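You operate a simulated robot arm through the tools that you are given. There is no shell and no other tool. Be economical: measure what you need, move in short steps, check, and stop when the job is done.

You run a simulated two-armed robot. Do the job below in one go: nothing can be reset, and whatever is moved stays where it is left.

## Task
Drain the sink, then brush the silt off its floor and off the red plate with the small brush.
Fine: put the brush back and shut the drain. What is to be rubbed or washed off counts as gone when no trace of it is left.

Only the result counts: the job must be done as asked and must still hold three seconds after the hand-in. Knocking over, shifting, dropping, spilling or breaking anything else fails it.

## Robot
Two 7-joint arms with fingered hands on one trunk, on a base that drives. Base frame: it is fixed to the floor where the robot stands at the start and does not move with it; the origin is under the middle of the robot, x ahead of it, y to its left, z up. Readings come in mm, degrees, newtons and seconds.
The left shoulder is at the start at [42, 92, 1084], the right one opposite. Places, roughly: silt [300, -200, 700]; sink [400, -200, 400]; sink drain valve handle [500, 0, 800]; sink tap handle [400, 100, 800]; small brush (10x4x4 cm) [700, 100, 800]. Payload 2.1 kg a hand.
The tool frame of a hand sits at the grasp point between the pads (the TCP): z along the fingers, y along the line on which they close. The tips reach 20 mm beyond it. The gripper opens to 68 mm. The gripper's body begins 23 mm behind the TCP. The gripper is a hand of 5 fingers: y runs from the thumb to the fingers, the wrist lies at [-10, -79, -131] in the tool frame, and closing takes about 1.5 s.
Orientation is that of the tool frame in the base frame, as [roll, pitch, yaw] about the fixed x, y, z axes, in that order (R = Rz(yaw) Ry(pitch) Rx(roll)). With the fingers straight down and the wrist toward the robot, the tool's x, y and z point along [0, 1, 0], [1, 0, 0] and [0, 0, -1] of the base frame.

## Interface
- The arms move only by the tool apply_moves. It takes "left_series", "right_series" or both (then of equal length, played together; a hand with none holds still); each is a list of rows, each a list of 2 entries, a list of its own where there are three numbers: the shift along the tool's x, y, z in mm, then the turn, a rotation vector about the tool's x, y, z in degrees. In form: [[[x, y, z], [rx, ry, rz]], ...]. A call has 1 to 12 rows; each row is the pose to reach, as a shift and turn from the pose commanded when the call began, along the tool's axes at that moment. "left_grip" and "right_grip" are, for a hand that has rows, the finger opening in mm, from 0 to 68, set as the call begins (left out, the last holds). A row lasts 0.2 s, in which the tool goes at most 50 mm and 8.6 degrees; a call with a longer step from one row to the next is refused whole, and so is a gripper value outside its range. Where a pose cannot be reached the arm comes as near as it can. A force on the tool above 40 N (or 10 N above the force at the start of the call, whichever is more), or a blocked arm, ends the call early, and 0.2 s more pass. The fingers move at their own pace (about 153 mm/s each) and stop on an object; they squeeze with about 28 N. The grip force told is the motor's: it shows also when the fingers shut on nothing. Time passes only in rows, and 0.2 s behind the last, so rows that repeat a pose let the fingers close. The reply holds the time, the measured pose of the TCP, the force on the tool along the base axes, the opening and the grip force, in the units named above and with some noise, with the torque about the TCP (base axes, N m) and any sound that the robot's microphone picked up, and new pictures: "show" is both (left out), scene, wrist or none (wrist: the cameras of the hands that moved).
- Cameras (640 x 400 px; columns grow to the right, rows downward): "scene" is now at [124.1, -12.4, 1229]; the picture's right is [-0.17, -0.98, 0.00], its down [-0.64, 0.11, -0.76] and it looks along [0.75, -0.13, -0.65] (base axes); focal length 214 px, centre (320, 200). "left" rides on the left gripper at [-55, -58, -72] in its tool frame; the picture's right is [-0.57, -0.39, 0.73], its down [0.73, -0.64, 0.23] and it looks along [0.38, 0.66, 0.65] (tool axes); focal length 226 px, centre (320, 200). "right" rides on the right gripper at [54, -58, -72] in its tool frame; the picture's right is [-0.57, 0.39, -0.73], its down [-0.73, -0.64, 0.23] and it looks along [-0.38, 0.66, 0.65] (tool axes); focal length 226 px, centre (320, 200). There is no depth. A picture from a camera that has moved, and an enlarged one, comes with that camera's place and axes in the base frame and with its lens.
- move_column(by): slides the trunk up (or, below 0, down) by that many mm; the arms and the scene camera ride with it, the base frame stays. It gives what a move gives, with no picture.
- roll_base(legs): drives the robot by 1 to 6 legs, each [ahead, left, turn to the left] in mm, mm and degrees, along the robot's own axes; the way and the turn of a leg run together, so that a leg with both is an arc; at most 1500 mm and 180 degrees a leg. The arms and the cameras ride along, it lands a little off, and it stops where it bumps. It gives what a move gives, and a new picture of the scene camera.
- move_fingers(index, middle, ring, little, thumb_bend, thumb_turn, hand): sets how far each is bent, from 0 (flat) to 1 (curled in); at 0.3 the hand is open as for a grip, at 0.7 the pads meet at the TCP. One left out holds its place. A second passes; each finger stops where it meets its share of the squeeze, and holds until it gets a number again. A gripper value or a shape takes the hand back. It gives what a move gives, with no picture; readings hold the bend of each and the force on index, middle, ring, little, thumb and palm. thumb_turn goes from beside the hand (0) to across from the fingers (1), as for a grip.
- grasp_type(shape, hand): the hand has 5 fingers and takes this shape, open, in about a second: jaw (thumb against the fingers, like two jaws); tri (thumb and two fingers); tip (a fingertip pinch); poke (one finger out to press); point (the index stretched); flat (the hand flat); cup (the hand cupped); fist (a fist). The gripper value then closes the fingers along that shape, each until it touches; the sizes above hold for jaw. It gives what a move gives, with no picture.
- turn_head(pan, tilt): turns the head with the scene camera to pan (to the left, within 86 degrees either way) and tilt (down, from -29 to 69), counted from straight ahead of the robot. It gives what a move gives, and a new picture of the scene camera.
- zoom(camera, box): a new picture of the part [left, top, right, bottom] of that camera's present view, enlarged. The clock stands still meanwhile.
- sign_off(): hands the job in; it is judged then, once.

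Go step by step. Nothing tells you exact positions but the pictures and the camera data: compare them with the known pose of the tool, close in by small moves and look again before you grip or let go. The budget is 120 turns and 260 pictures, counting those below and the enlarged ones. Unless the task says otherwise, let go and move clear before handing in, and close with one line.

The tools are called after "Emit:" as name(argument=value, ...) on one line, values as JSON. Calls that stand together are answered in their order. apply_moves: Moves the arms, as the interface text tells. Its arguments: {"type":"object","properties":{"left_series":{"type":"array"},"left_grip":{"type":"number"},"right_series":{"type":"array"},"right_grip":{"type":"number"},"show":{"type":"string","enum":["both","scene","wrist","none"]}},"required":[]} The other tools are called the same way: move_column (by) slides the trunk up or down; grasp_type (shape, hand) gives the hand a shape; move_fingers (index, middle, ring, little, thumb_bend, thumb_turn, hand) moves the fingers one by one; roll_base (legs) drives the base; turn_head (pan, tilt) turns the head that bears the scene camera; zoom (camera, box) takes an enlarged picture of a part of a camera's view; sign_off () hands the job in.

At the start:

```text
time: 0.0
left_position: [380.3, 165.7, 1114.6]
left_ee_rot: [-179.8, 0.1, 90.0]
left_force: [-0.1, 0.3, -0.8]
left_torque: [-0.01, 0.0, 0.01]
left_gripper_width: 67.6
left_grip_force: 0.1
left_shape: jaw
left_bend: [0.3, 0.3, 0.3, 0.3, 0.3, 0.98]
left_finger forces: [0.0, 0.1, 0.0, 0.0, 0.1, 0.1]
right_position: [314.6, -121.8, 1129.4]
right_ee_rot: [-180.0, 0.0, 90.0]
right_force: [-0.3, -0.3, -0.2]
right_torque: [0.0, -0.02, -0.01]
right_gripper_width: 67.8
right_grip_force: 0.0
right_shape: jaw
right_bend: [0.3, 0.3, 0.3, 0.3, 0.3, 0.98]
right_finger forces: [0.1, 0.0, 0.1, 0.0, 0.1, 0.0]
trunk travel left (down, up): [-325.0, 579.0]
robot x, y, heading: [-0.8, -1.0, 0.1]
head pan, tilt: [-10.0, 40.4]
```

scene: 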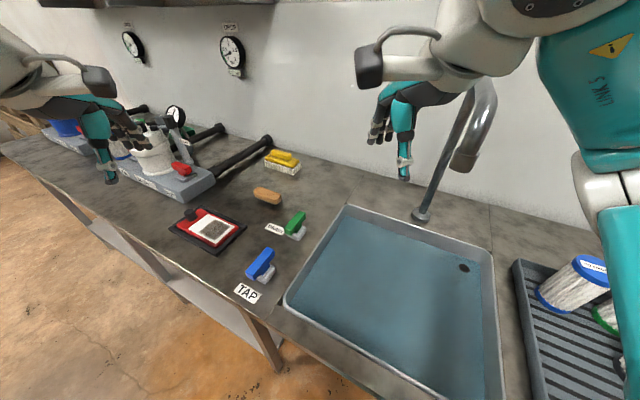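
right: 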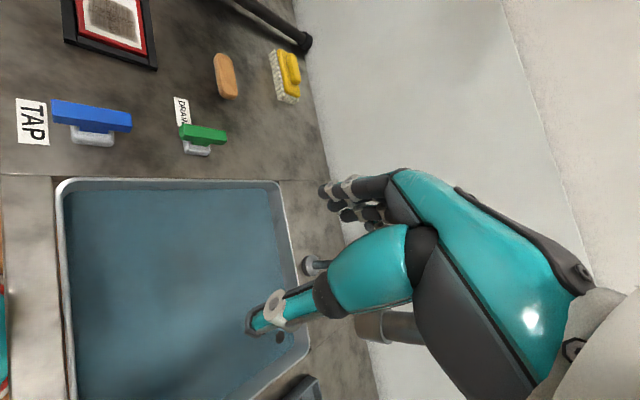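
left: 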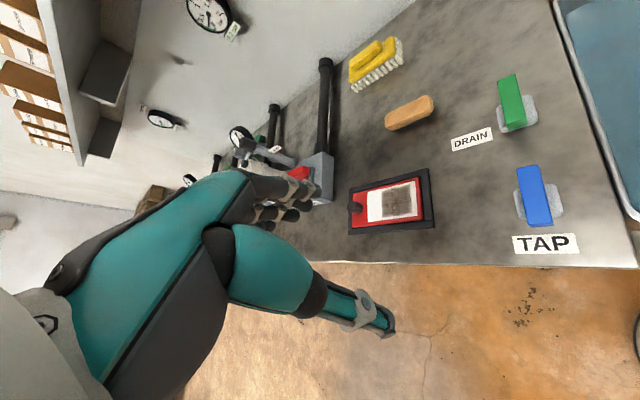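

I see a full sink, a green DRAIN handle, a blue TAP handle, a yellow brush and a red plate on a black holder. I'll zoom in on these first.

Emit:
zoom(camera="scene", box=[160, 140, 320, 310])

Emit:
zoom(camera="left", box=[330, 20, 610, 260])

Emit:
zoom(camera="right", box=[0, 0, 320, 200])

```text
2.35 times, centred on (240, 225) of scene
camera zoom: at [124.1, -12.4, 1229.0], right [-0.17, -0.98, 0.0], down [-0.64, 0.11, -0.76], along [0.75, -0.13, -0.65], focal length 505 px, centre (508, 141)
```

zoom: 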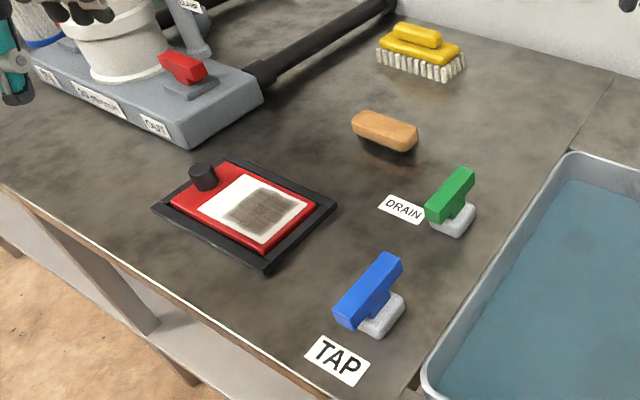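

```text
1.67 times, centred on (470, 140) of left
camera zoom: at [321.5, 111.9, 1185.7], right [-0.39, -0.57, -0.73], down [-0.64, 0.73, -0.23], along [0.66, 0.38, -0.65], focal length 377 px, centre (70, 300)
```

zoom: 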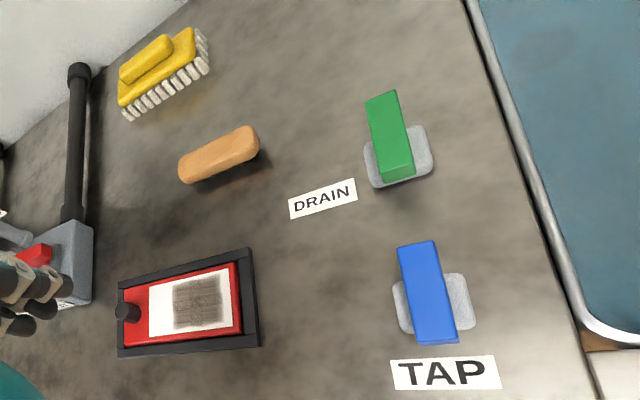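

```text
2.00 times, centred on (160, 100) of right
camera zoom: at [257.7, -67.1, 1200.6], right [0.39, -0.57, 0.73], down [-0.64, -0.73, -0.23], along [0.66, -0.38, -0.65], focal length 452 px, centre (640, 400)
```

zoom: 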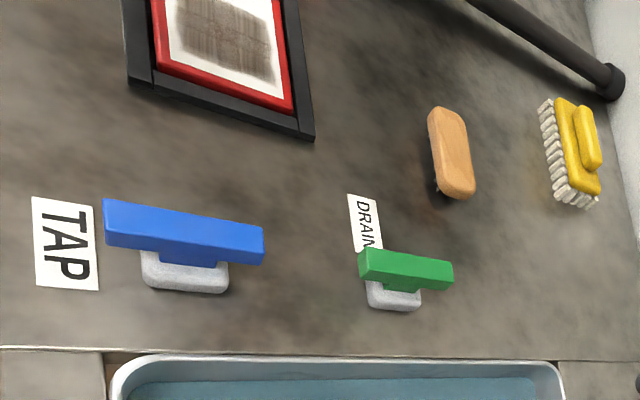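

Counter runs at about -37.5° to my heading, so its depth axis p is about [0.79,-0.61] and its left axis q about [0.61,0.79]. The small brush is the orange-brown block near [680,65]; the yellow one is too big. I'll back off, turn to face the counter and look again.

Emit:
roll_base(legs=[[-150, 0, 0], [0, 0, -37.5]])

```text
time: 3.1
left_position: [250.6, -98.0, 1114.5]
left_ee_rot: [-179.8, 0.1, 52.8]
left_force: [0.5, 0.2, 1.1]
left_torque: [0.03, 0.01, -0.04]
left_gripper_width: 67.8
left_grip_force: 0.0
left_shape: jaw
left_bend: [0.3, 0.3, 0.3, 0.3, 0.3, 0.98]
left_finger forces: [0.0, 0.1, 0.0, 0.0, 0.1, 0.1]
right_position: [24.5, -287.9, 1128.2]
right_ee_rot: [179.9, -0.1, 52.7]
right_force: [-0.6, 0.7, 0.2]
right_torque: [0.0, -0.01, 0.02]
right_gripper_width: 67.7
right_grip_force: 0.1
right_shape: jaw
right_bend: [0.3, 0.3, 0.3, 0.3, 0.3, 0.98]
right_finger forces: [0.0, 0.0, 0.0, 0.0, 0.0, 0.0]
trunk travel left (down, up): [-325.0, 579.0]
robot x, y, heading: [-152.1, 2.7, -37.5]
head pan, tilt: [-10.0, 40.4]
camera scene: at [-62.3, -84.0, 1229.0], right [-0.73, -0.68, 0.0], down [-0.44, 0.48, -0.76], along [0.52, -0.56, -0.65], focal length 214 px, centre (320, 200)
```

scene: 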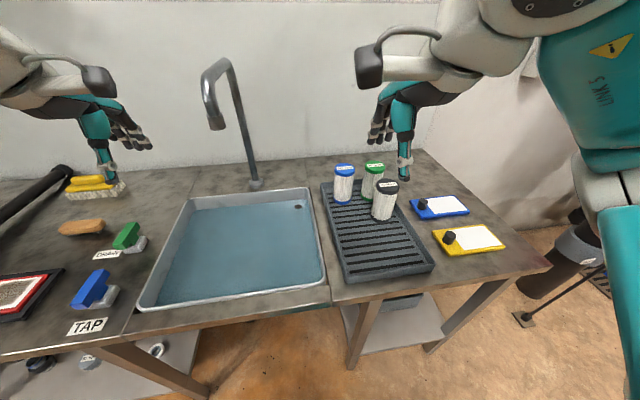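

Facing the counter now. I'll slide left to stand by the drain handle, then move forward.

Emit:
roll_base(legs=[[0, 530, 0], [110, 0, 0]])

Emit:
turn_head(pan=-20, tilt=50)

```text
time: 7.1
left_position: [667.0, 266.7, 1115.2]
left_ee_rot: [-179.8, 0.1, 53.2]
left_force: [0.3, 0.1, 0.4]
left_torque: [-0.01, -0.03, 0.0]
left_gripper_width: 67.6
left_grip_force: 0.0
left_shape: jaw
left_bend: [0.3, 0.3, 0.3, 0.3, 0.3, 0.98]
left_finger forces: [0.0, 0.0, 0.0, 0.0, 0.1, 0.0]
right_position: [439.2, 77.0, 1129.2]
right_ee_rot: [179.9, -0.1, 53.1]
right_force: [0.4, -0.5, -1.2]
right_torque: [-0.01, -0.01, 0.01]
right_gripper_width: 67.5
right_grip_force: 0.0
right_shape: jaw
right_bend: [0.3, 0.3, 0.3, 0.3, 0.3, 0.98]
right_finger forces: [0.0, 0.0, 0.0, 0.0, 0.0, 0.0]
trunk travel left (down, up): [-325.0, 579.0]
robot x, y, heading: [263.2, 364.6, -37.1]
head pan, tilt: [-10.0, 40.4]
camera scene: at [353.4, 279.2, 1229.0], right [-0.73, -0.68, 0.0], down [-0.44, 0.47, -0.76], along [0.52, -0.56, -0.65], focal length 214 px, centre (320, 200)
```

scene: 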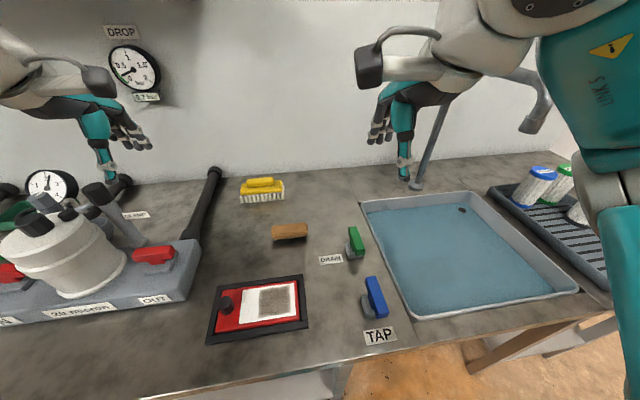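

```text
time: 7.8
left_position: [665.7, 265.9, 1115.0]
left_ee_rot: [-179.9, 0.2, 53.1]
left_force: [-0.3, -0.4, -1.0]
left_torque: [-0.01, 0.01, 0.02]
left_gripper_width: 67.7
left_grip_force: 0.0
left_shape: jaw
left_bend: [0.3, 0.3, 0.3, 0.3, 0.3, 0.98]
left_finger forces: [0.1, 0.1, 0.0, 0.0, 0.0, 0.0]
right_position: [440.2, 76.5, 1130.0]
right_ee_rot: [-179.9, 0.0, 52.9]
right_force: [0.1, 0.0, -0.1]
right_torque: [0.02, -0.01, 0.02]
right_gripper_width: 67.8
right_grip_force: 0.1
right_shape: jaw
right_bend: [0.3, 0.3, 0.3, 0.3, 0.3, 0.98]
right_finger forces: [0.0, 0.0, 0.0, 0.1, 0.1, 0.0]
trunk travel left (down, up): [-325.0, 579.0]
robot x, y, heading: [263.1, 360.6, -36.8]
head pan, tilt: [-20.0, 50.0]
camera scene: at [337.5, 276.7, 1215.6], right [-0.84, -0.55, 0.0], down [-0.42, 0.64, -0.64], along [0.35, -0.54, -0.77], focal length 214 px, centre (320, 200)
```

scene: 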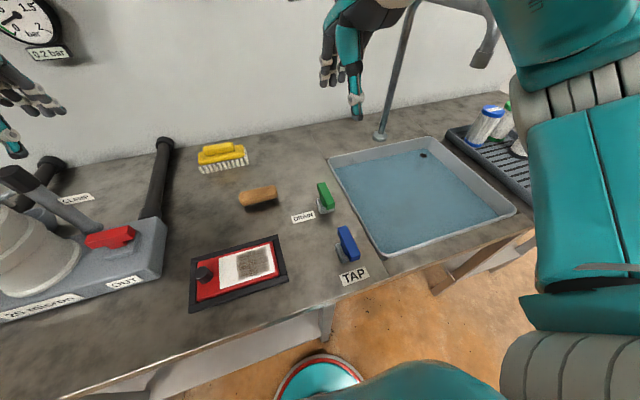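

I stand by the handle with the right hand nearly above it. I'll zoom in on the green handle to see how it turns.

Emit:
zoom(camera="right", box=[0, 0, 640, 400])

Emit:
zoom(camera="scene", box=[230, 160, 390, 260])

```text
1.00 times, centred on (320, 200) of right
camera zoom: at [428.4, 155.3, 1200.6], right [-0.03, -0.69, 0.73], down [-0.95, -0.2, -0.23], along [0.3, -0.7, -0.65], focal length 226 px, centre (320, 200)
```

zoom: 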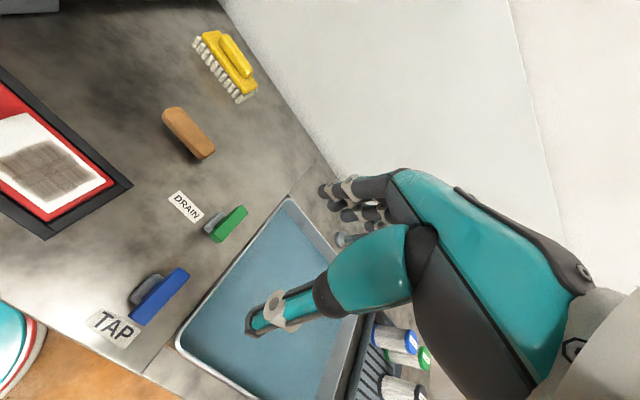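

```text
4.00 times, centred on (310, 210) of scene
camera zoom: at [337.5, 276.7, 1215.6], right [-0.84, -0.55, 0.0], down [-0.42, 0.64, -0.64], along [0.35, -0.54, -0.77], focal length 858 px, centre (360, 160)
```

zoom: 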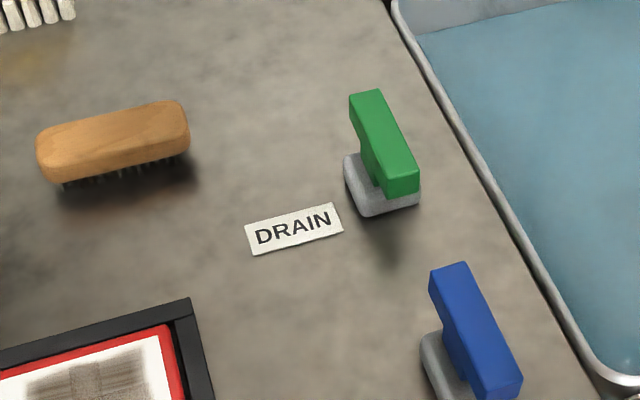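

The green bar lies along the counter depth, centred near [507,-9,830]. I'll bring the right hand over it, rotated so the fingers straddle the bar.

Emit:
apply_moves(right_series=[[[-3, 10, 20], [0, 0, -7.5]], [[-5, 20, 40], [0, 0, -15]], [[-7, 30, 60], [0, 0, -22.5]], [[-9, 40, 80], [0, 0, -30]], [[-12, 50, 100], [0, 0, -37.5]], [[-14, 60, 120], [0, 0, -45]], [[-17, 70, 140], [0, 0, -52.5]], [[-19, 80, 160], [0, 0, -60]], [[-21, 90, 180], [0, 0, -67.5]], [[-24, 97, 200], [0, 0, -75]], [[-26, 102, 215], [0, 0, -82.5]], [[-28, 105, 230], [0, 0, -90]]])

```text
time: 10.4
left_position: [665.4, 265.9, 1114.8]
left_ee_rot: [-179.9, 0.1, 53.0]
left_force: [0.0, 0.0, 1.2]
left_torque: [-0.01, 0.03, 0.01]
left_gripper_width: 67.7
left_grip_force: 0.2
left_shape: jaw
left_bend: [0.3, 0.3, 0.3, 0.3, 0.3, 0.98]
left_finger forces: [0.1, 0.1, 0.0, 0.0, 0.1, 0.1]
right_position: [455.8, 173.2, 845.9]
right_ee_rot: [180.0, 0.6, 138.6]
right_force: [0.8, -1.1, -0.4]
right_torque: [0.03, 0.0, 0.0]
right_gripper_width: 67.7
right_grip_force: 0.1
right_shape: jaw
right_bend: [0.3, 0.3, 0.3, 0.3, 0.3, 0.98]
right_finger forces: [0.0, 0.0, 0.1, 0.0, 0.0, 0.0]
right hand out of reach, approached as far as the arm can: row 6, 7, 8, 9, 10, 11, 12
trunk travel left (down, up): [-325.0, 579.0]
robot x, y, heading: [262.6, 364.0, -37.0]
head pan, tilt: [-20.0, 50.0]
camera scene: at [336.9, 276.4, 1215.6], right [-0.84, -0.54, 0.0], down [-0.42, 0.64, -0.64], along [0.35, -0.54, -0.77], focal length 214 px, centre (320, 200)
camera right: at [376.6, 166.2, 917.2], right [0.67, -0.08, 0.73], down [0.13, -0.97, -0.22], along [0.73, 0.24, -0.64], focal length 226 px, centre (320, 200)
```

scene: 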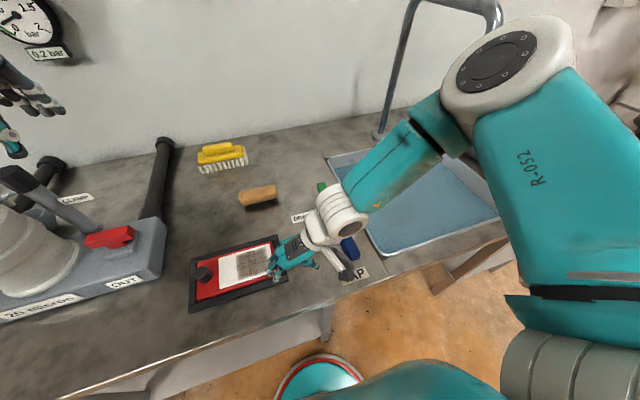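
right: 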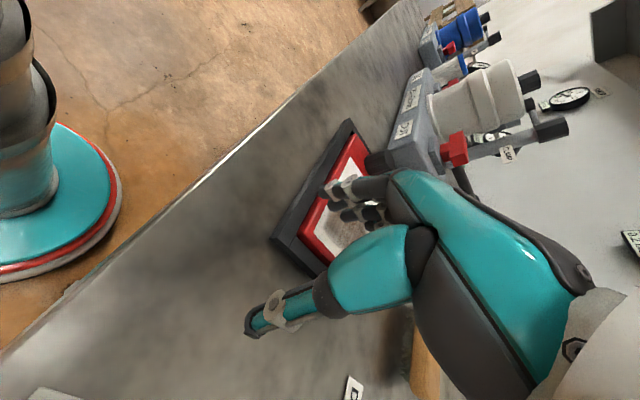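

The wrist couldn't hold that turn at that spot and the arm came in short, hovering near the plate. I'll raise it straight up and unwind the turn.

Emit:
apply_moves(right_series=[[[0, 0, -40], [0, 0, 0]], [[0, 0, -80], [0, 0, 0]], [[0, 0, -120], [0, 0, 0]]], show="scene")

```text
time: 11.2
left_position: [666.2, 266.3, 1115.6]
left_ee_rot: [-179.8, 0.1, 53.1]
left_force: [0.3, 0.6, 0.1]
left_torque: [0.0, 0.0, 0.01]
left_gripper_width: 67.5
left_grip_force: 0.1
left_shape: jaw
left_bend: [0.3, 0.3, 0.3, 0.3, 0.3, 0.98]
left_finger forces: [0.1, 0.0, 0.0, 0.0, 0.1, 0.1]
right_position: [444.9, 196.9, 914.0]
right_ee_rot: [-180.0, 0.8, 138.4]
right_force: [0.1, -0.7, 0.3]
right_torque: [0.0, 0.03, -0.02]
right_gripper_width: 67.7
right_grip_force: 0.1
right_shape: jaw
right_bend: [0.3, 0.3, 0.3, 0.3, 0.3, 0.98]
right_finger forces: [0.0, 0.0, 0.1, 0.0, 0.0, 0.0]
right hand out of reach, approached as far as the arm can: row 1, 2, 3
trunk travel left (down, up): [-325.0, 579.0]
robot x, y, heading: [264.9, 366.1, -37.1]
head pan, tilt: [-20.0, 50.0]
camera scene: at [337.5, 276.7, 1215.5], right [-0.84, -0.54, 0.0], down [-0.42, 0.64, -0.64], along [0.35, -0.54, -0.77], focal length 214 px, centre (320, 200)
```

scene: 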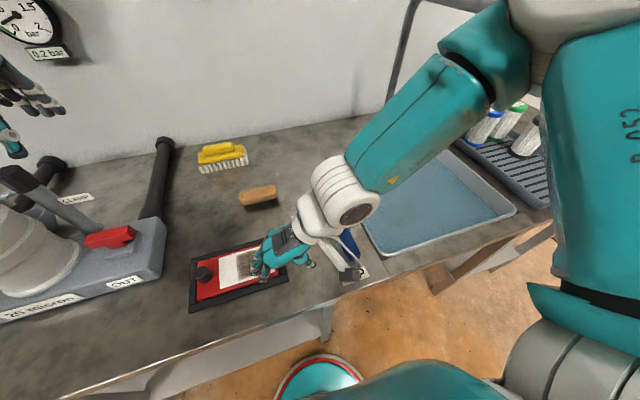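

Emit:
apply_moves(right_series=[[[0, 0, 0], [0, 0, 8]], [[0, 0, 0], [0, 0, 16]], [[0, 0, 0], [0, 0, 24]], [[0, 0, 0], [0, 0, 32]], [[0, 0, 0], [0, 0, 40]], [[0, 0, 0], [0, 0, 48]], [[0, 0, 0], [0, 0, 56]]], show="scene")

```text
time: 12.8
left_position: [666.3, 266.4, 1114.7]
left_ee_rot: [-179.9, 0.1, 53.0]
left_force: [-0.7, -0.5, -0.5]
left_torque: [-0.03, 0.0, 0.02]
left_gripper_width: 67.9
left_grip_force: 0.1
left_shape: jaw
left_bend: [0.3, 0.3, 0.3, 0.3, 0.3, 0.98]
left_finger forces: [0.1, 0.0, 0.1, 0.0, 0.1, 0.0]
right_position: [459.4, 195.0, 910.5]
right_ee_rot: [179.4, 0.4, 82.3]
right_force: [0.4, -0.7, 0.2]
right_torque: [0.01, -0.01, -0.01]
right_gripper_width: 67.9
right_grip_force: 0.0
right_shape: jaw
right_bend: [0.3, 0.3, 0.3, 0.3, 0.3, 0.98]
right_finger forces: [0.1, 0.0, 0.1, 0.0, 0.0, 0.1]
right hand out of reach, approached as far as the arm can: row 5, 6, 7
trunk travel left (down, up): [-325.0, 579.0]
robot x, y, heading: [262.0, 363.5, -37.0]
head pan, tilt: [-20.0, 50.0]
camera scene: at [337.5, 276.7, 1215.5], right [-0.84, -0.54, 0.0], down [-0.42, 0.64, -0.64], along [0.35, -0.54, -0.77], focal length 214 px, centre (320, 200)
```

scene: 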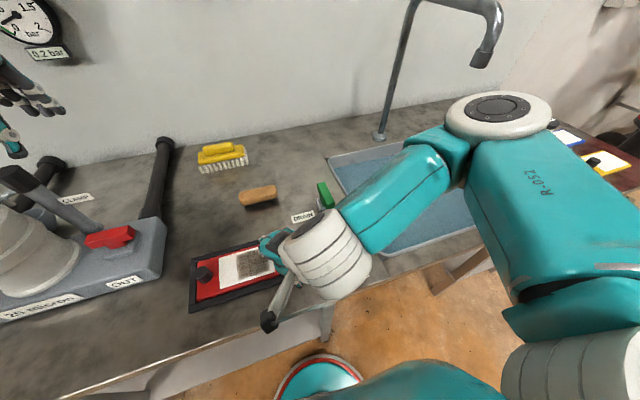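

The command follows the clamped pose, and the hand was simply too close in. I'll move out over the drain handle keeping this turn.

Emit:
apply_moves(right_series=[[[-30, 12, -5], [0, 0, 0]], [[-65, 25, -10], [0, 0, 0]], [[-100, 38, -10], [0, 0, 0]], [[-135, 52, -10], [0, 0, 0]], [[-170, 65, -10], [0, 0, 0]], [[-196, 75, -10], [0, 0, 0]]])

```text
time: 14.2
left_position: [667.1, 266.2, 1114.6]
left_ee_rot: [-179.8, 0.0, 53.1]
left_force: [-0.2, 0.3, -0.7]
left_torque: [0.05, -0.01, -0.02]
left_gripper_width: 67.7
left_grip_force: 0.1
left_shape: jaw
left_bend: [0.3, 0.3, 0.3, 0.3, 0.3, 0.98]
left_finger forces: [0.0, 0.0, 0.0, 0.0, 0.1, 0.0]
right_position: [507.8, -5.6, 920.3]
right_ee_rot: [179.5, 0.3, 82.5]
right_force: [1.1, 0.3, 0.4]
right_torque: [0.04, 0.0, -0.03]
right_gripper_width: 67.9
right_grip_force: 0.0
right_shape: jaw
right_bend: [0.3, 0.3, 0.3, 0.3, 0.3, 0.98]
right_finger forces: [0.1, 0.0, 0.0, 0.1, 0.0, 0.1]
trunk travel left (down, up): [-325.0, 579.0]
robot x, y, heading: [260.9, 361.5, -36.9]
head pan, tilt: [-20.0, 50.0]
camera scene: at [337.4, 276.6, 1215.5], right [-0.84, -0.54, 0.0], down [-0.42, 0.64, -0.64], along [0.35, -0.54, -0.77], focal length 214 px, centre (320, 200)
camera right: at [458.3, 56.3, 990.4], right [0.3, -0.61, 0.73], down [-0.73, -0.64, -0.23], along [0.61, -0.47, -0.64], focal length 226 px, centre (320, 200)
```

scene: 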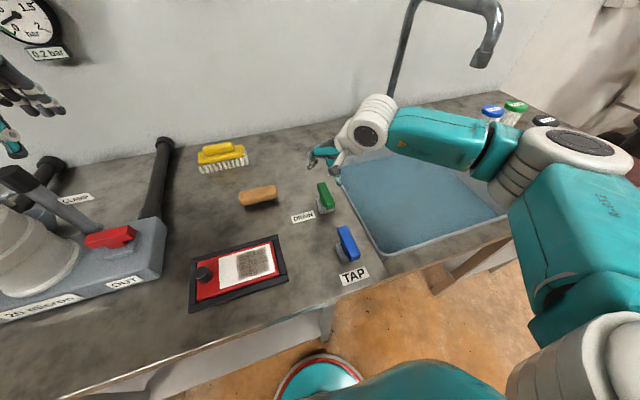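
right: 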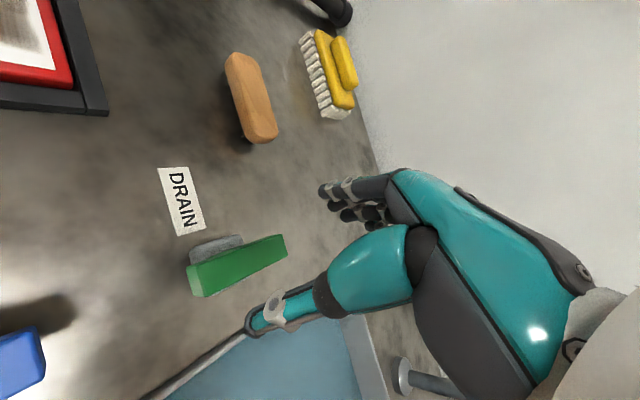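

Hand is over the handle, which I now place near [510,-15,825]. I'll try the rest of the turn in place.

Emit:
apply_moves(right_series=[[[0, 0, 0], [0, 0, -8]], [[0, 0, 0], [0, 0, -16]], [[0, 0, 0], [0, 0, -24]], [[0, 0, 0], [0, 0, -32]], [[0, 0, 0], [0, 0, -40]], [[0, 0, 0], [0, 0, -48]], [[0, 0, 0], [0, 0, -56]], [[0, 0, 0], [0, 0, -60.6]]])

```text
time: 16.0
left_position: [665.9, 266.6, 1115.4]
left_ee_rot: [180.0, 0.1, 53.1]
left_force: [-0.2, 0.1, 0.9]
left_torque: [-0.01, 0.0, 0.02]
left_gripper_width: 67.6
left_grip_force: 0.0
left_shape: jaw
left_bend: [0.3, 0.3, 0.3, 0.3, 0.3, 0.98]
left_finger forces: [0.0, 0.0, 0.0, 0.0, 0.1, 0.1]
right_position: [458.9, 171.6, 855.2]
right_ee_rot: [-179.9, 1.7, 138.7]
right_force: [0.5, -0.4, -1.0]
right_torque: [-0.03, 0.0, 0.03]
right_gripper_width: 67.4
right_grip_force: 0.0
right_shape: jaw
right_bend: [0.3, 0.3, 0.3, 0.3, 0.3, 0.98]
right_finger forces: [0.0, 0.0, 0.0, 0.0, 0.0, 0.0]
right hand out of reach, approached as far as the arm can: row 1, 2, 3, 4, 5, 6, 7, 8
trunk travel left (down, up): [-325.0, 579.0]
robot x, y, heading: [263.4, 363.2, -37.1]
head pan, tilt: [-20.0, 50.0]
camera scene: at [337.1, 276.3, 1215.5], right [-0.84, -0.54, 0.0], down [-0.42, 0.64, -0.64], along [0.35, -0.54, -0.77], focal length 214 px, centre (320, 200)
camera right: at [379.5, 165.7, 923.6], right [0.67, -0.07, 0.74], down [0.13, -0.97, -0.21], along [0.73, 0.24, -0.64], focal length 226 px, centre (320, 200)
```

scene: 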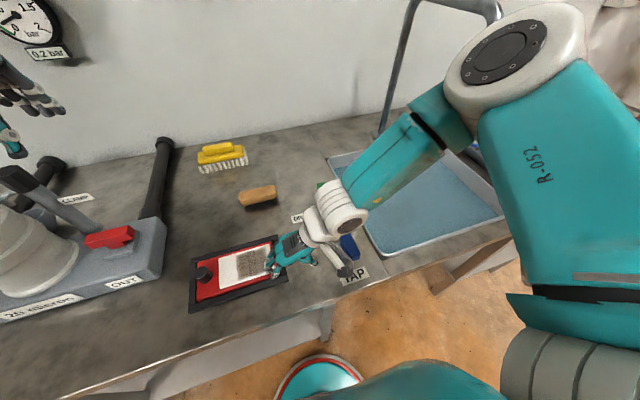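
right: 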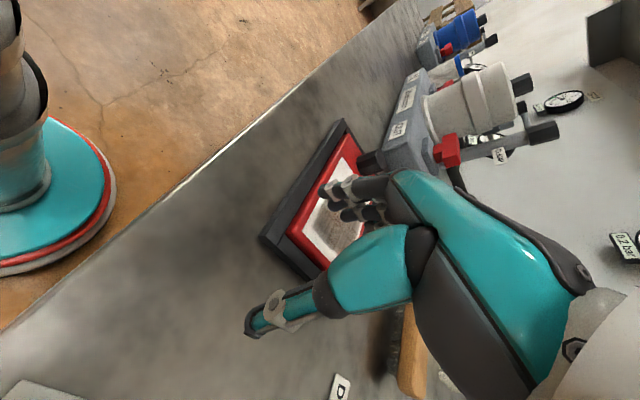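

That turn isn't reachable here, so I'll push the bar end sideways with one finger instead. First I'll raise and unwind, then shape the hand to poke.

Emit:
apply_moves(right_series=[[[0, 0, -40], [0, 0, 0]], [[0, 0, -80], [0, 0, 8]], [[0, 0, -100], [0, 0, 16]], [[0, 0, -100], [0, 0, 24]], [[0, 0, -100], [0, 0, 32]], [[0, 0, -100], [0, 0, 40]], [[0, 0, -100], [0, 0, 48]], [[0, 0, -100], [0, 0, 56]], [[0, 0, -100], [0, 0, 64]], [[0, 0, -100], [0, 0, 72]], [[0, 0, -100], [0, 0, 80]], [[0, 0, -100], [0, 0, 86]]], show="none")

Emit:
grasp_type(shape="poke", hand="right")

```text
time: 18.6
left_position: [665.7, 267.4, 1114.9]
left_ee_rot: [-180.0, 0.0, 53.0]
left_force: [0.2, 0.4, -0.1]
left_torque: [0.04, 0.0, 0.01]
left_gripper_width: 67.6
left_grip_force: 0.1
left_shape: jaw
left_bend: [0.3, 0.3, 0.3, 0.3, 0.3, 0.98]
left_finger forces: [0.0, 0.0, 0.0, 0.0, 0.0, 0.0]
right_position: [456.2, 178.0, 953.3]
right_ee_rot: [178.3, 0.2, 52.4]
right_force: [0.6, 0.0, 1.1]
right_torque: [0.02, -0.01, -0.02]
right_gripper_width: 67.8
right_grip_force: 0.1
right_shape: jaw
right_bend: [0.3, 0.3, 0.3, 0.3, 0.3, 0.98]
right_finger forces: [0.1, 0.1, 0.0, 0.0, 0.1, 0.0]
right hand out of reach, approached as far as the arm can: row 1, 7, 8, 9, 10, 11
trunk travel left (down, up): [-325.0, 579.0]
robot x, y, heading: [264.0, 359.9, -37.0]
head pan, tilt: [-20.0, 50.0]
```

```text
time: 19.5
left_position: [665.2, 266.6, 1114.5]
left_ee_rot: [-180.0, 0.1, 53.2]
left_force: [-0.1, 0.3, -0.6]
left_torque: [-0.03, 0.02, 0.01]
left_gripper_width: 67.8
left_grip_force: 0.1
left_shape: jaw
left_bend: [0.3, 0.3, 0.3, 0.3, 0.3, 0.98]
left_finger forces: [0.1, 0.0, 0.0, 0.0, 0.0, 0.1]
right_position: [456.1, 177.1, 952.6]
right_ee_rot: [178.3, 0.2, 52.6]
right_force: [-0.5, 0.2, 0.0]
right_torque: [0.02, -0.02, -0.02]
right_gripper_width: 0.2
right_grip_force: 0.0
right_shape: poke
right_bend: [0.7, 0.7, 0.99, 0.99, 1.0, 1.0]
right_finger forces: [0.0, 0.0, 0.1, 0.0, 0.0, 0.0]
trunk travel left (down, up): [-325.0, 579.0]
robot x, y, heading: [265.3, 364.1, -37.1]
head pan, tilt: [-20.0, 50.0]
```

Poke shape holds index and middle at the TCP. I'll bring them to the left of the near end of the bar, still above it.

Emit:
apply_moves(right_series=[[[-19, 34, 10], [1.7, 0, 0]], [[-38, 68, 20], [1.7, 0, 0]], [[-56, 102, 30], [1.7, 0, 0]], [[-75, 137, 53], [1.7, 0, 0]]])

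```text
time: 20.5
left_position: [666.2, 265.8, 1116.0]
left_ee_rot: [-179.9, 0.1, 53.2]
left_force: [0.9, 0.1, -0.4]
left_torque: [0.01, 0.03, -0.01]
left_gripper_width: 67.6
left_grip_force: 0.0
left_shape: jaw
left_bend: [0.3, 0.3, 0.3, 0.3, 0.3, 0.98]
left_finger forces: [0.0, 0.0, 0.0, 0.0, 0.1, 0.0]
right_position: [520.8, 33.9, 905.9]
right_ee_rot: [180.0, 0.2, 52.7]
right_force: [-0.3, 0.5, 0.0]
right_torque: [0.0, -0.01, 0.0]
right_gripper_width: 0.2
right_grip_force: 0.0
right_shape: poke
right_bend: [0.7, 0.7, 0.99, 0.99, 1.0, 1.0]
right_finger forces: [0.0, 0.0, 0.0, 0.0, 0.0, 0.0]
trunk travel left (down, up): [-325.0, 579.0]
robot x, y, heading: [264.1, 359.8, -37.2]
head pan, tilt: [-20.0, 50.0]
camera scene: at [337.5, 276.6, 1215.5], right [-0.84, -0.54, 0.0], down [-0.42, 0.64, -0.64], along [0.35, -0.54, -0.77], focal length 214 px, centre (320, 200)
camera right: at [509.7, 113.5, 976.5], right [-0.03, -0.68, 0.73], down [-0.95, -0.19, -0.23], along [0.3, -0.7, -0.64], focal length 226 px, centre (320, 200)
```

scene: 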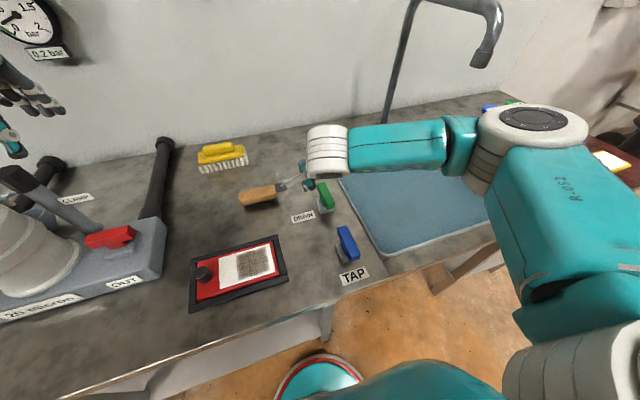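
right: 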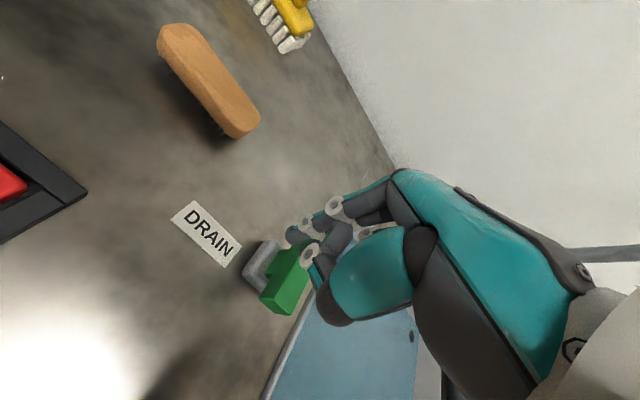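

Fingertips sit where expected. Lowering them beside the bar.

Emit:
apply_moves(right_series=[[[0, 0, 30], [0, 0, 0]], [[0, 0, 60], [0, 0, 0]]])

Emit:
zoom(camera="scene", box=[240, 140, 400, 240])

```text
time: 21.1
left_position: [664.6, 266.5, 1115.7]
left_ee_rot: [-179.9, 0.0, 53.1]
left_force: [-0.2, -0.3, 0.1]
left_torque: [-0.01, 0.01, 0.01]
left_gripper_width: 67.7
left_grip_force: 0.1
left_shape: jaw
left_bend: [0.3, 0.3, 0.3, 0.3, 0.3, 0.98]
left_finger forces: [0.1, 0.0, 0.0, 0.1, 0.0, 0.0]
right_position: [520.7, 33.3, 843.0]
right_ee_rot: [-180.0, 0.2, 52.7]
right_force: [0.0, -0.5, -0.4]
right_torque: [0.01, -0.01, -0.01]
right_gripper_width: 0.0
right_grip_force: 0.0
right_shape: poke
right_bend: [0.7, 0.7, 0.99, 0.99, 1.0, 1.0]
right_finger forces: [0.1, 0.0, 0.1, 0.0, 0.0, 0.0]
trunk travel left (down, up): [-325.0, 579.0]
robot x, y, heading: [264.6, 363.0, -37.1]
head pan, tilt: [-20.0, 50.0]
camera scene: at [337.5, 276.6, 1215.5], right [-0.84, -0.54, 0.0], down [-0.42, 0.64, -0.64], along [0.35, -0.54, -0.77], focal length 214 px, centre (320, 200)
camera right: at [509.8, 112.3, 914.1], right [-0.03, -0.68, 0.73], down [-0.95, -0.19, -0.23], along [0.3, -0.7, -0.65], focal length 226 px, centre (320, 200)
```

scene: 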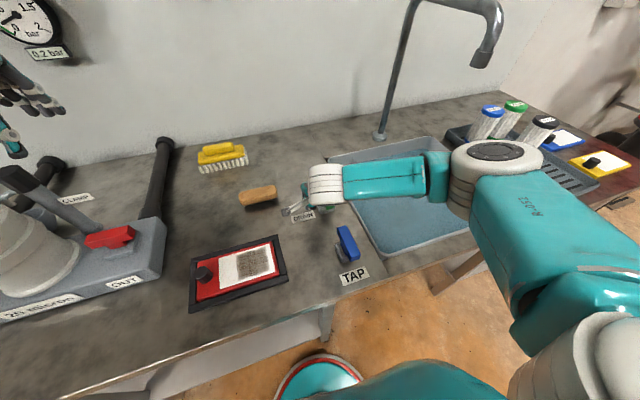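
right: 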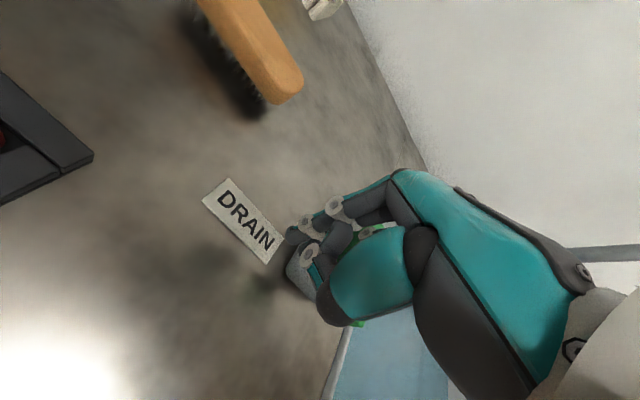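

```text
4.00 times, centred on (320, 190) of scene
camera zoom: at [337.5, 276.6, 1215.5], right [-0.84, -0.54, 0.0], down [-0.42, 0.64, -0.64], along [0.35, -0.54, -0.77], focal length 858 px, centre (320, 240)
```

zoom: 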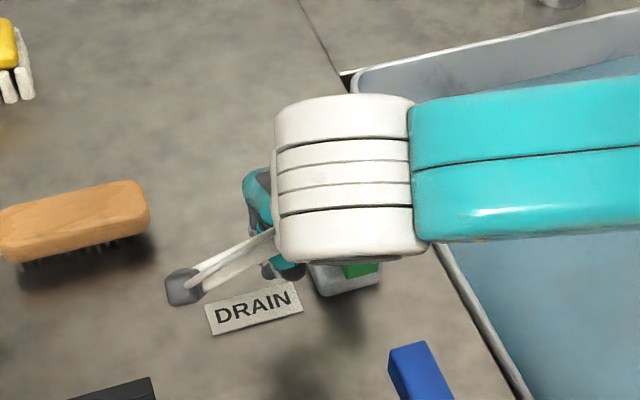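

The finger is left of the near end. I'll push right in small steps and watch the force.

Emit:
apply_moves(right_series=[[[-8, 0, 0], [0, 0, 0]], [[-16, 0, 0], [0, 0, 0]], [[-22, 0, 0], [0, 0, 0]], [[-27, 0, 0], [0, 0, 0]], [[-32, 0, 0], [0, 0, 0]], [[-37, 0, 0], [0, 0, 0]], [[-42, 0, 0], [0, 0, 0]], [[-47, 0, 0], [0, 0, 0]]])

Emit:
zoom(camera="scene", box=[240, 140, 400, 240])

```text
time: 22.9
left_position: [665.6, 267.3, 1113.6]
left_ee_rot: [-179.9, 0.0, 53.1]
left_force: [0.8, 0.1, -0.3]
left_torque: [0.0, -0.01, 0.03]
left_gripper_width: 67.7
left_grip_force: 0.1
left_shape: jaw
left_bend: [0.3, 0.3, 0.3, 0.3, 0.3, 0.98]
left_finger forces: [0.1, 0.0, 0.1, 0.1, 0.0, 0.0]
right_position: [492.0, -2.7, 845.7]
right_ee_rot: [-180.0, 0.2, 52.6]
right_force: [0.0, 3.2, 3.1]
right_torque: [-0.01, 0.0, 0.01]
right_gripper_width: 0.2
right_grip_force: 0.1
right_shape: poke
right_bend: [0.7, 0.7, 0.99, 0.99, 1.0, 1.0]
right_finger forces: [0.0, 4.4, 0.0, 0.1, 0.0, 0.1]
trunk travel left (down, up): [-325.0, 579.0]
robot x, y, heading: [259.1, 363.8, -36.8]
head pan, tilt: [-20.0, 50.0]
camera scene: at [337.3, 277.2, 1215.6], right [-0.84, -0.54, 0.0], down [-0.42, 0.64, -0.64], along [0.35, -0.54, -0.77], focal length 214 px, centre (320, 200)
camera right: at [480.0, 76.9, 916.3], right [-0.04, -0.68, 0.73], down [-0.95, -0.19, -0.23], along [0.3, -0.7, -0.64], focal length 226 px, centre (320, 200)
```

scene: 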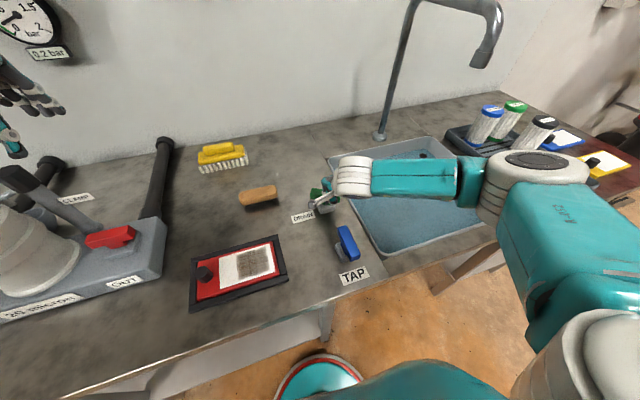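
right: 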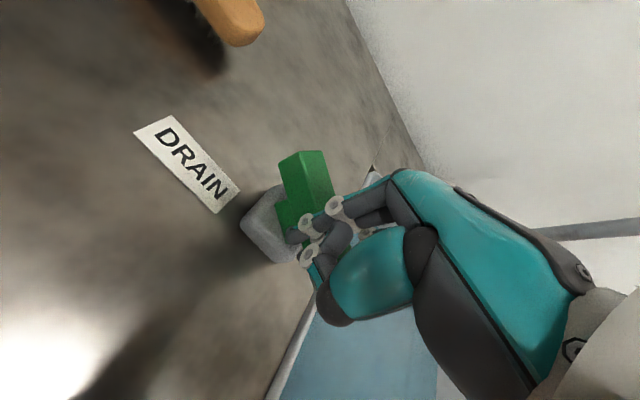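

```text
4.00 times, centred on (320, 190) of scene
camera zoom: at [337.3, 277.2, 1215.6], right [-0.84, -0.54, 0.0], down [-0.42, 0.64, -0.64], along [0.35, -0.54, -0.77], focal length 858 px, centre (320, 240)
```

zoom: 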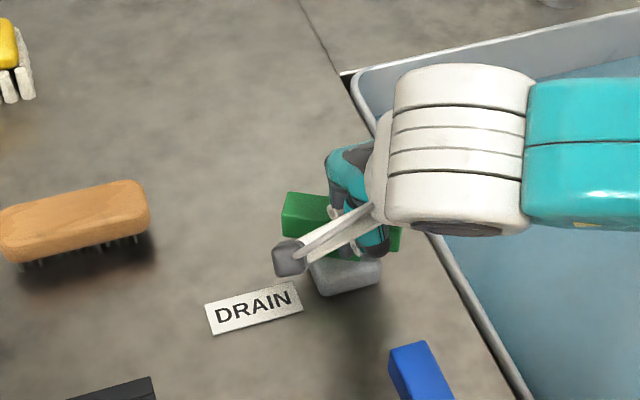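

The handle turns counter-clockwise and the water seems to be moving already. I'll push it to its stop.

Emit:
apply_moves(right_series=[[[-5, 3, 0], [0, 0, 0]], [[-9, 8, 0], [0, 0, 0]], [[-12, 13, 0], [0, 0, 0]], [[-14, 18, 0], [0, 0, 0]], [[-15, 23, 0], [0, 0, 0]]])

Emit:
zoom(camera="scene", box=[240, 140, 400, 240])

```text
time: 24.1
left_position: [662.9, 269.5, 1116.3]
left_ee_rot: [179.8, 0.2, 53.0]
left_force: [0.5, 0.5, -0.4]
left_torque: [-0.01, -0.01, 0.03]
left_gripper_width: 67.8
left_grip_force: 0.2
left_shape: jaw
left_bend: [0.3, 0.3, 0.3, 0.3, 0.3, 0.98]
left_finger forces: [0.1, 0.0, 0.1, 0.0, 0.0, 0.0]
right_position: [496.5, -23.6, 848.9]
right_ee_rot: [180.0, 0.1, 52.6]
right_force: [-22.0, 17.6, 25.3]
right_torque: [0.11, 0.4, 0.03]
right_gripper_width: 0.0
right_grip_force: 0.0
right_shape: poke
right_bend: [0.7, 0.7, 0.99, 0.99, 1.0, 1.0]
right_finger forces: [20.2, 26.4, 0.0, 0.0, 0.0, 0.0]
trunk travel left (down, up): [-325.0, 579.0]
robot x, y, heading: [262.0, 361.7, -37.1]
head pan, tilt: [-20.0, 50.0]
stopped in row 5 (right hand): the force on the tool passed its limit (the readings are from after the stop); the commanded pose is now the measured one
camera scene: at [333.4, 280.6, 1216.4], right [-0.84, -0.54, 0.0], down [-0.41, 0.64, -0.65], along [0.35, -0.54, -0.76], focal length 214 px, centre (320, 200)
camera right: at [484.4, 55.8, 919.1], right [-0.03, -0.68, 0.73], down [-0.95, -0.2, -0.23], along [0.3, -0.7, -0.65], focal length 226 px, centre (320, 200)
```

scene: 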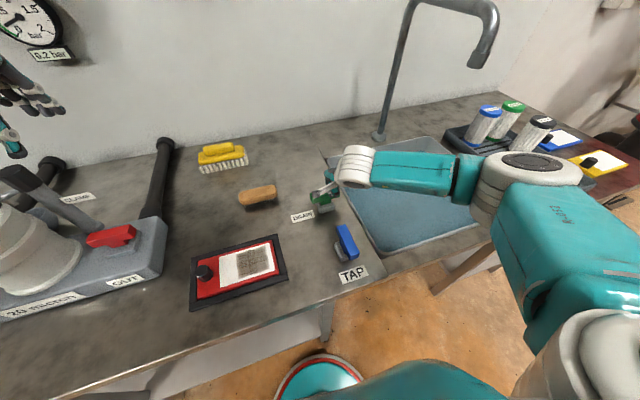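
right: 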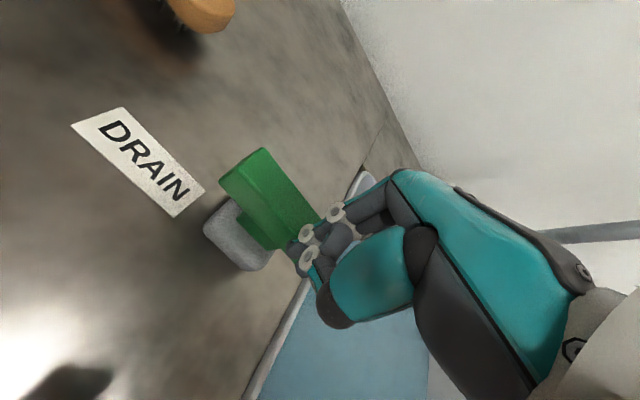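

```text
4.00 times, centred on (320, 190) of scene
camera zoom: at [333.4, 280.6, 1216.4], right [-0.84, -0.54, 0.0], down [-0.41, 0.64, -0.65], along [0.35, -0.54, -0.76], focal length 858 px, centre (320, 240)
```

zoom: 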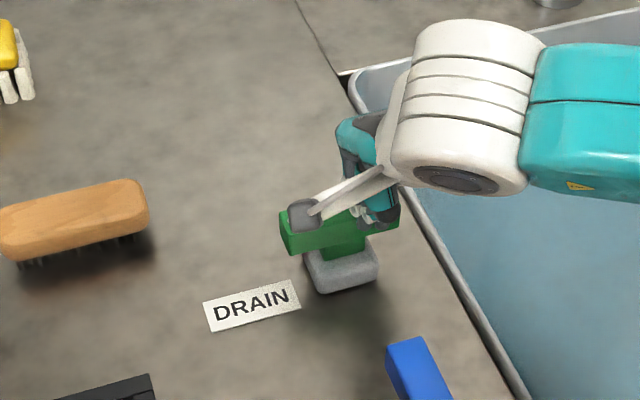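

Handle is at its 90° stop, the drain is open. I'll back off and lift clear.

Emit:
apply_moves(right_series=[[[0, -12, 0], [0, 0, 0]], [[0, -24, 0], [0, 0, 0]], [[0, -30, -40], [0, 0, 0]], [[0, -35, -85], [0, 0, 0]], [[0, -40, -130], [0, 0, 0]]], show="none")

Emit:
grasp_type(shape="jaw", hand="right")

Emit:
roll_base(legs=[[-10, 170, 0]])

```text
time: 25.2
left_position: [665.5, 267.4, 1116.1]
left_ee_rot: [-179.9, 0.0, 53.2]
left_force: [-0.2, 0.2, -0.1]
left_torque: [0.0, -0.04, 0.02]
left_gripper_width: 67.4
left_grip_force: 0.1
left_shape: jaw
left_bend: [0.3, 0.3, 0.3, 0.3, 0.3, 0.98]
left_finger forces: [0.0, 0.1, 0.0, 0.1, 0.1, 0.1]
right_position: [466.3, -0.9, 975.0]
right_ee_rot: [-179.7, 0.2, 52.7]
right_force: [0.8, 0.1, 0.0]
right_torque: [-0.03, 0.02, -0.03]
right_gripper_width: 0.0
right_grip_force: 0.1
right_shape: poke
right_bend: [0.7, 0.7, 0.99, 0.99, 1.0, 1.0]
right_finger forces: [0.0, 0.0, 0.0, 0.1, 0.0, 0.0]
trunk travel left (down, up): [-325.0, 579.0]
robot x, y, heading: [267.8, 359.5, -37.1]
head pan, tilt: [-20.0, 50.0]
```

```text
time: 26.1
left_position: [665.8, 267.1, 1115.3]
left_ee_rot: [180.0, 0.1, 53.2]
left_force: [0.1, 0.0, 1.0]
left_torque: [-0.02, 0.0, 0.03]
left_gripper_width: 68.0
left_grip_force: 0.0
left_shape: jaw
left_bend: [0.3, 0.3, 0.3, 0.3, 0.3, 0.98]
left_finger forces: [0.0, 0.0, 0.0, 0.0, 0.0, 0.0]
right_position: [466.9, -0.9, 974.0]
right_ee_rot: [-179.8, 0.2, 52.7]
right_force: [0.1, 0.3, -0.6]
right_torque: [0.0, 0.0, -0.01]
right_gripper_width: 67.8
right_grip_force: 0.0
right_shape: jaw
right_bend: [0.3, 0.3, 0.3, 0.3, 0.3, 0.98]
right_finger forces: [0.0, 0.0, 0.0, 0.1, 0.0, 0.0]
trunk travel left (down, up): [-325.0, 579.0]
robot x, y, heading: [264.5, 364.3, -37.1]
head pan, tilt: [-20.0, 50.0]
```

```text
time: 27.6
left_position: [761.8, 411.3, 1114.3]
left_ee_rot: [-179.9, 0.1, 53.2]
left_force: [-0.7, 0.4, 0.5]
left_torque: [0.03, -0.01, 0.0]
left_gripper_width: 67.8
left_grip_force: 0.1
left_shape: jaw
left_bend: [0.3, 0.3, 0.3, 0.3, 0.3, 0.98]
left_finger forces: [0.1, 0.0, 0.1, 0.0, 0.0, 0.0]
right_position: [562.7, 142.2, 975.0]
right_ee_rot: [-179.8, 0.3, 52.8]
right_force: [0.4, -0.8, -0.2]
right_torque: [0.01, 0.03, 0.02]
right_gripper_width: 67.8
right_grip_force: 0.1
right_shape: jaw
right_bend: [0.3, 0.3, 0.3, 0.3, 0.3, 0.98]
right_finger forces: [0.0, 0.1, 0.1, 0.0, 0.0, 0.0]
trunk travel left (down, up): [-325.0, 579.0]
robot x, y, heading: [358.1, 505.2, -36.7]
head pan, tilt: [-20.0, 50.0]
camera scene: at [433.0, 420.8, 1215.5], right [-0.84, -0.55, 0.0], down [-0.42, 0.64, -0.64], along [0.35, -0.54, -0.77], focal length 214 px, centre (320, 200)
```

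scene: 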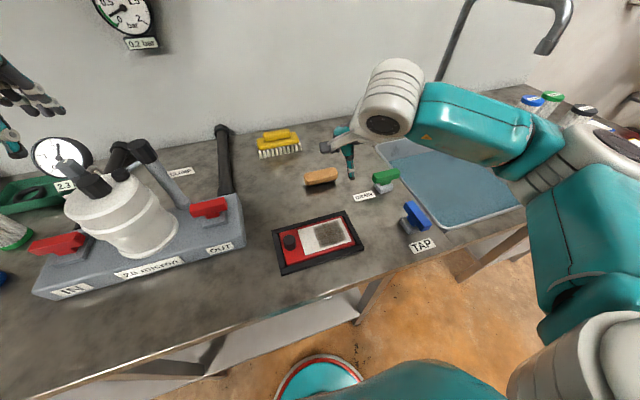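

The brush sits near [669,60,800] with its long side along the counter, which suits the nominal grip. Moving the right hand above it.

Emit:
apply_moves(right_series=[[[0, 34, 10], [0, 0, 0]], [[0, 68, 25], [0, 0, 0]], [[-1, 102, 45], [0, 0, 0]], [[-1, 134, 75], [0, 0, 0]]])

Emit:
zoom(camera="scene", box=[260, 120, 420, 220])

```text
time: 28.6
left_position: [760.7, 410.8, 1115.4]
left_ee_rot: [-179.9, 0.1, 53.2]
left_force: [0.1, 0.0, 0.1]
left_torque: [-0.02, -0.01, -0.03]
left_gripper_width: 67.5
left_grip_force: 0.0
left_shape: jaw
left_bend: [0.3, 0.3, 0.3, 0.3, 0.3, 0.98]
left_finger forces: [0.0, 0.0, 0.1, 0.1, 0.0, 0.0]
right_position: [669.5, 60.9, 899.4]
right_ee_rot: [-179.8, 0.2, 53.0]
right_force: [-0.2, -0.7, -0.6]
right_torque: [-0.01, 0.0, -0.02]
right_gripper_width: 67.9
right_grip_force: 0.2
right_shape: jaw
right_bend: [0.3, 0.3, 0.3, 0.3, 0.3, 0.98]
right_finger forces: [0.0, 0.1, 0.0, 0.0, 0.0, 0.1]
trunk travel left (down, up): [-325.0, 579.0]
robot x, y, heading: [361.7, 507.8, -37.1]
head pan, tilt: [-20.0, 50.0]
camera scene: at [433.0, 420.7, 1215.5], right [-0.84, -0.55, 0.0], down [-0.42, 0.64, -0.64], along [0.35, -0.54, -0.77], focal length 214 px, centre (320, 200)
camera right: at [657.3, 140.9, 970.6], right [-0.03, -0.68, 0.73], down [-0.95, -0.2, -0.23], along [0.3, -0.7, -0.65], focal length 226 px, centre (320, 200)
```

scene: 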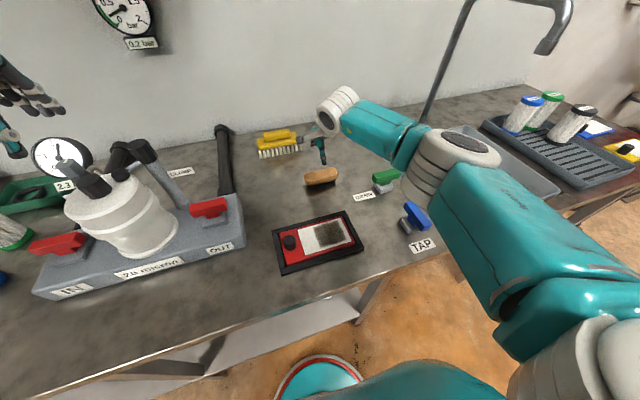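
right: 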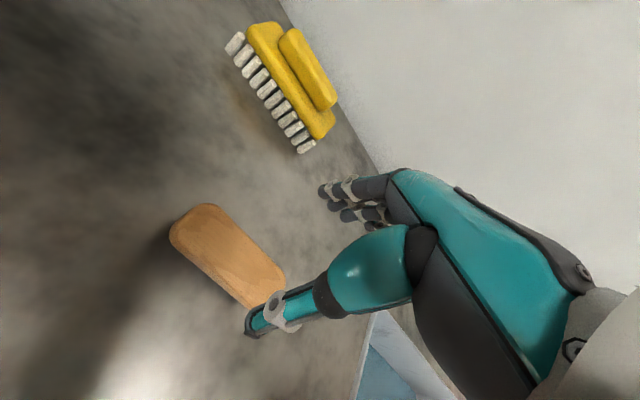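

```text
4.00 times, centred on (340, 170) of scene
camera zoom: at [433.0, 420.7, 1215.5], right [-0.84, -0.55, 0.0], down [-0.42, 0.64, -0.64], along [0.35, -0.54, -0.77], focal length 858 px, centre (240, 320)
```

zoom: 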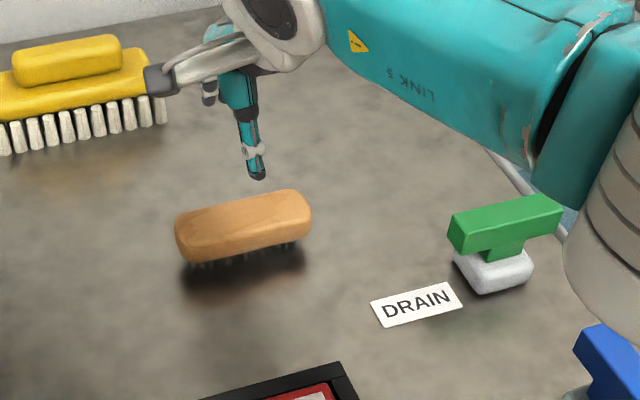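

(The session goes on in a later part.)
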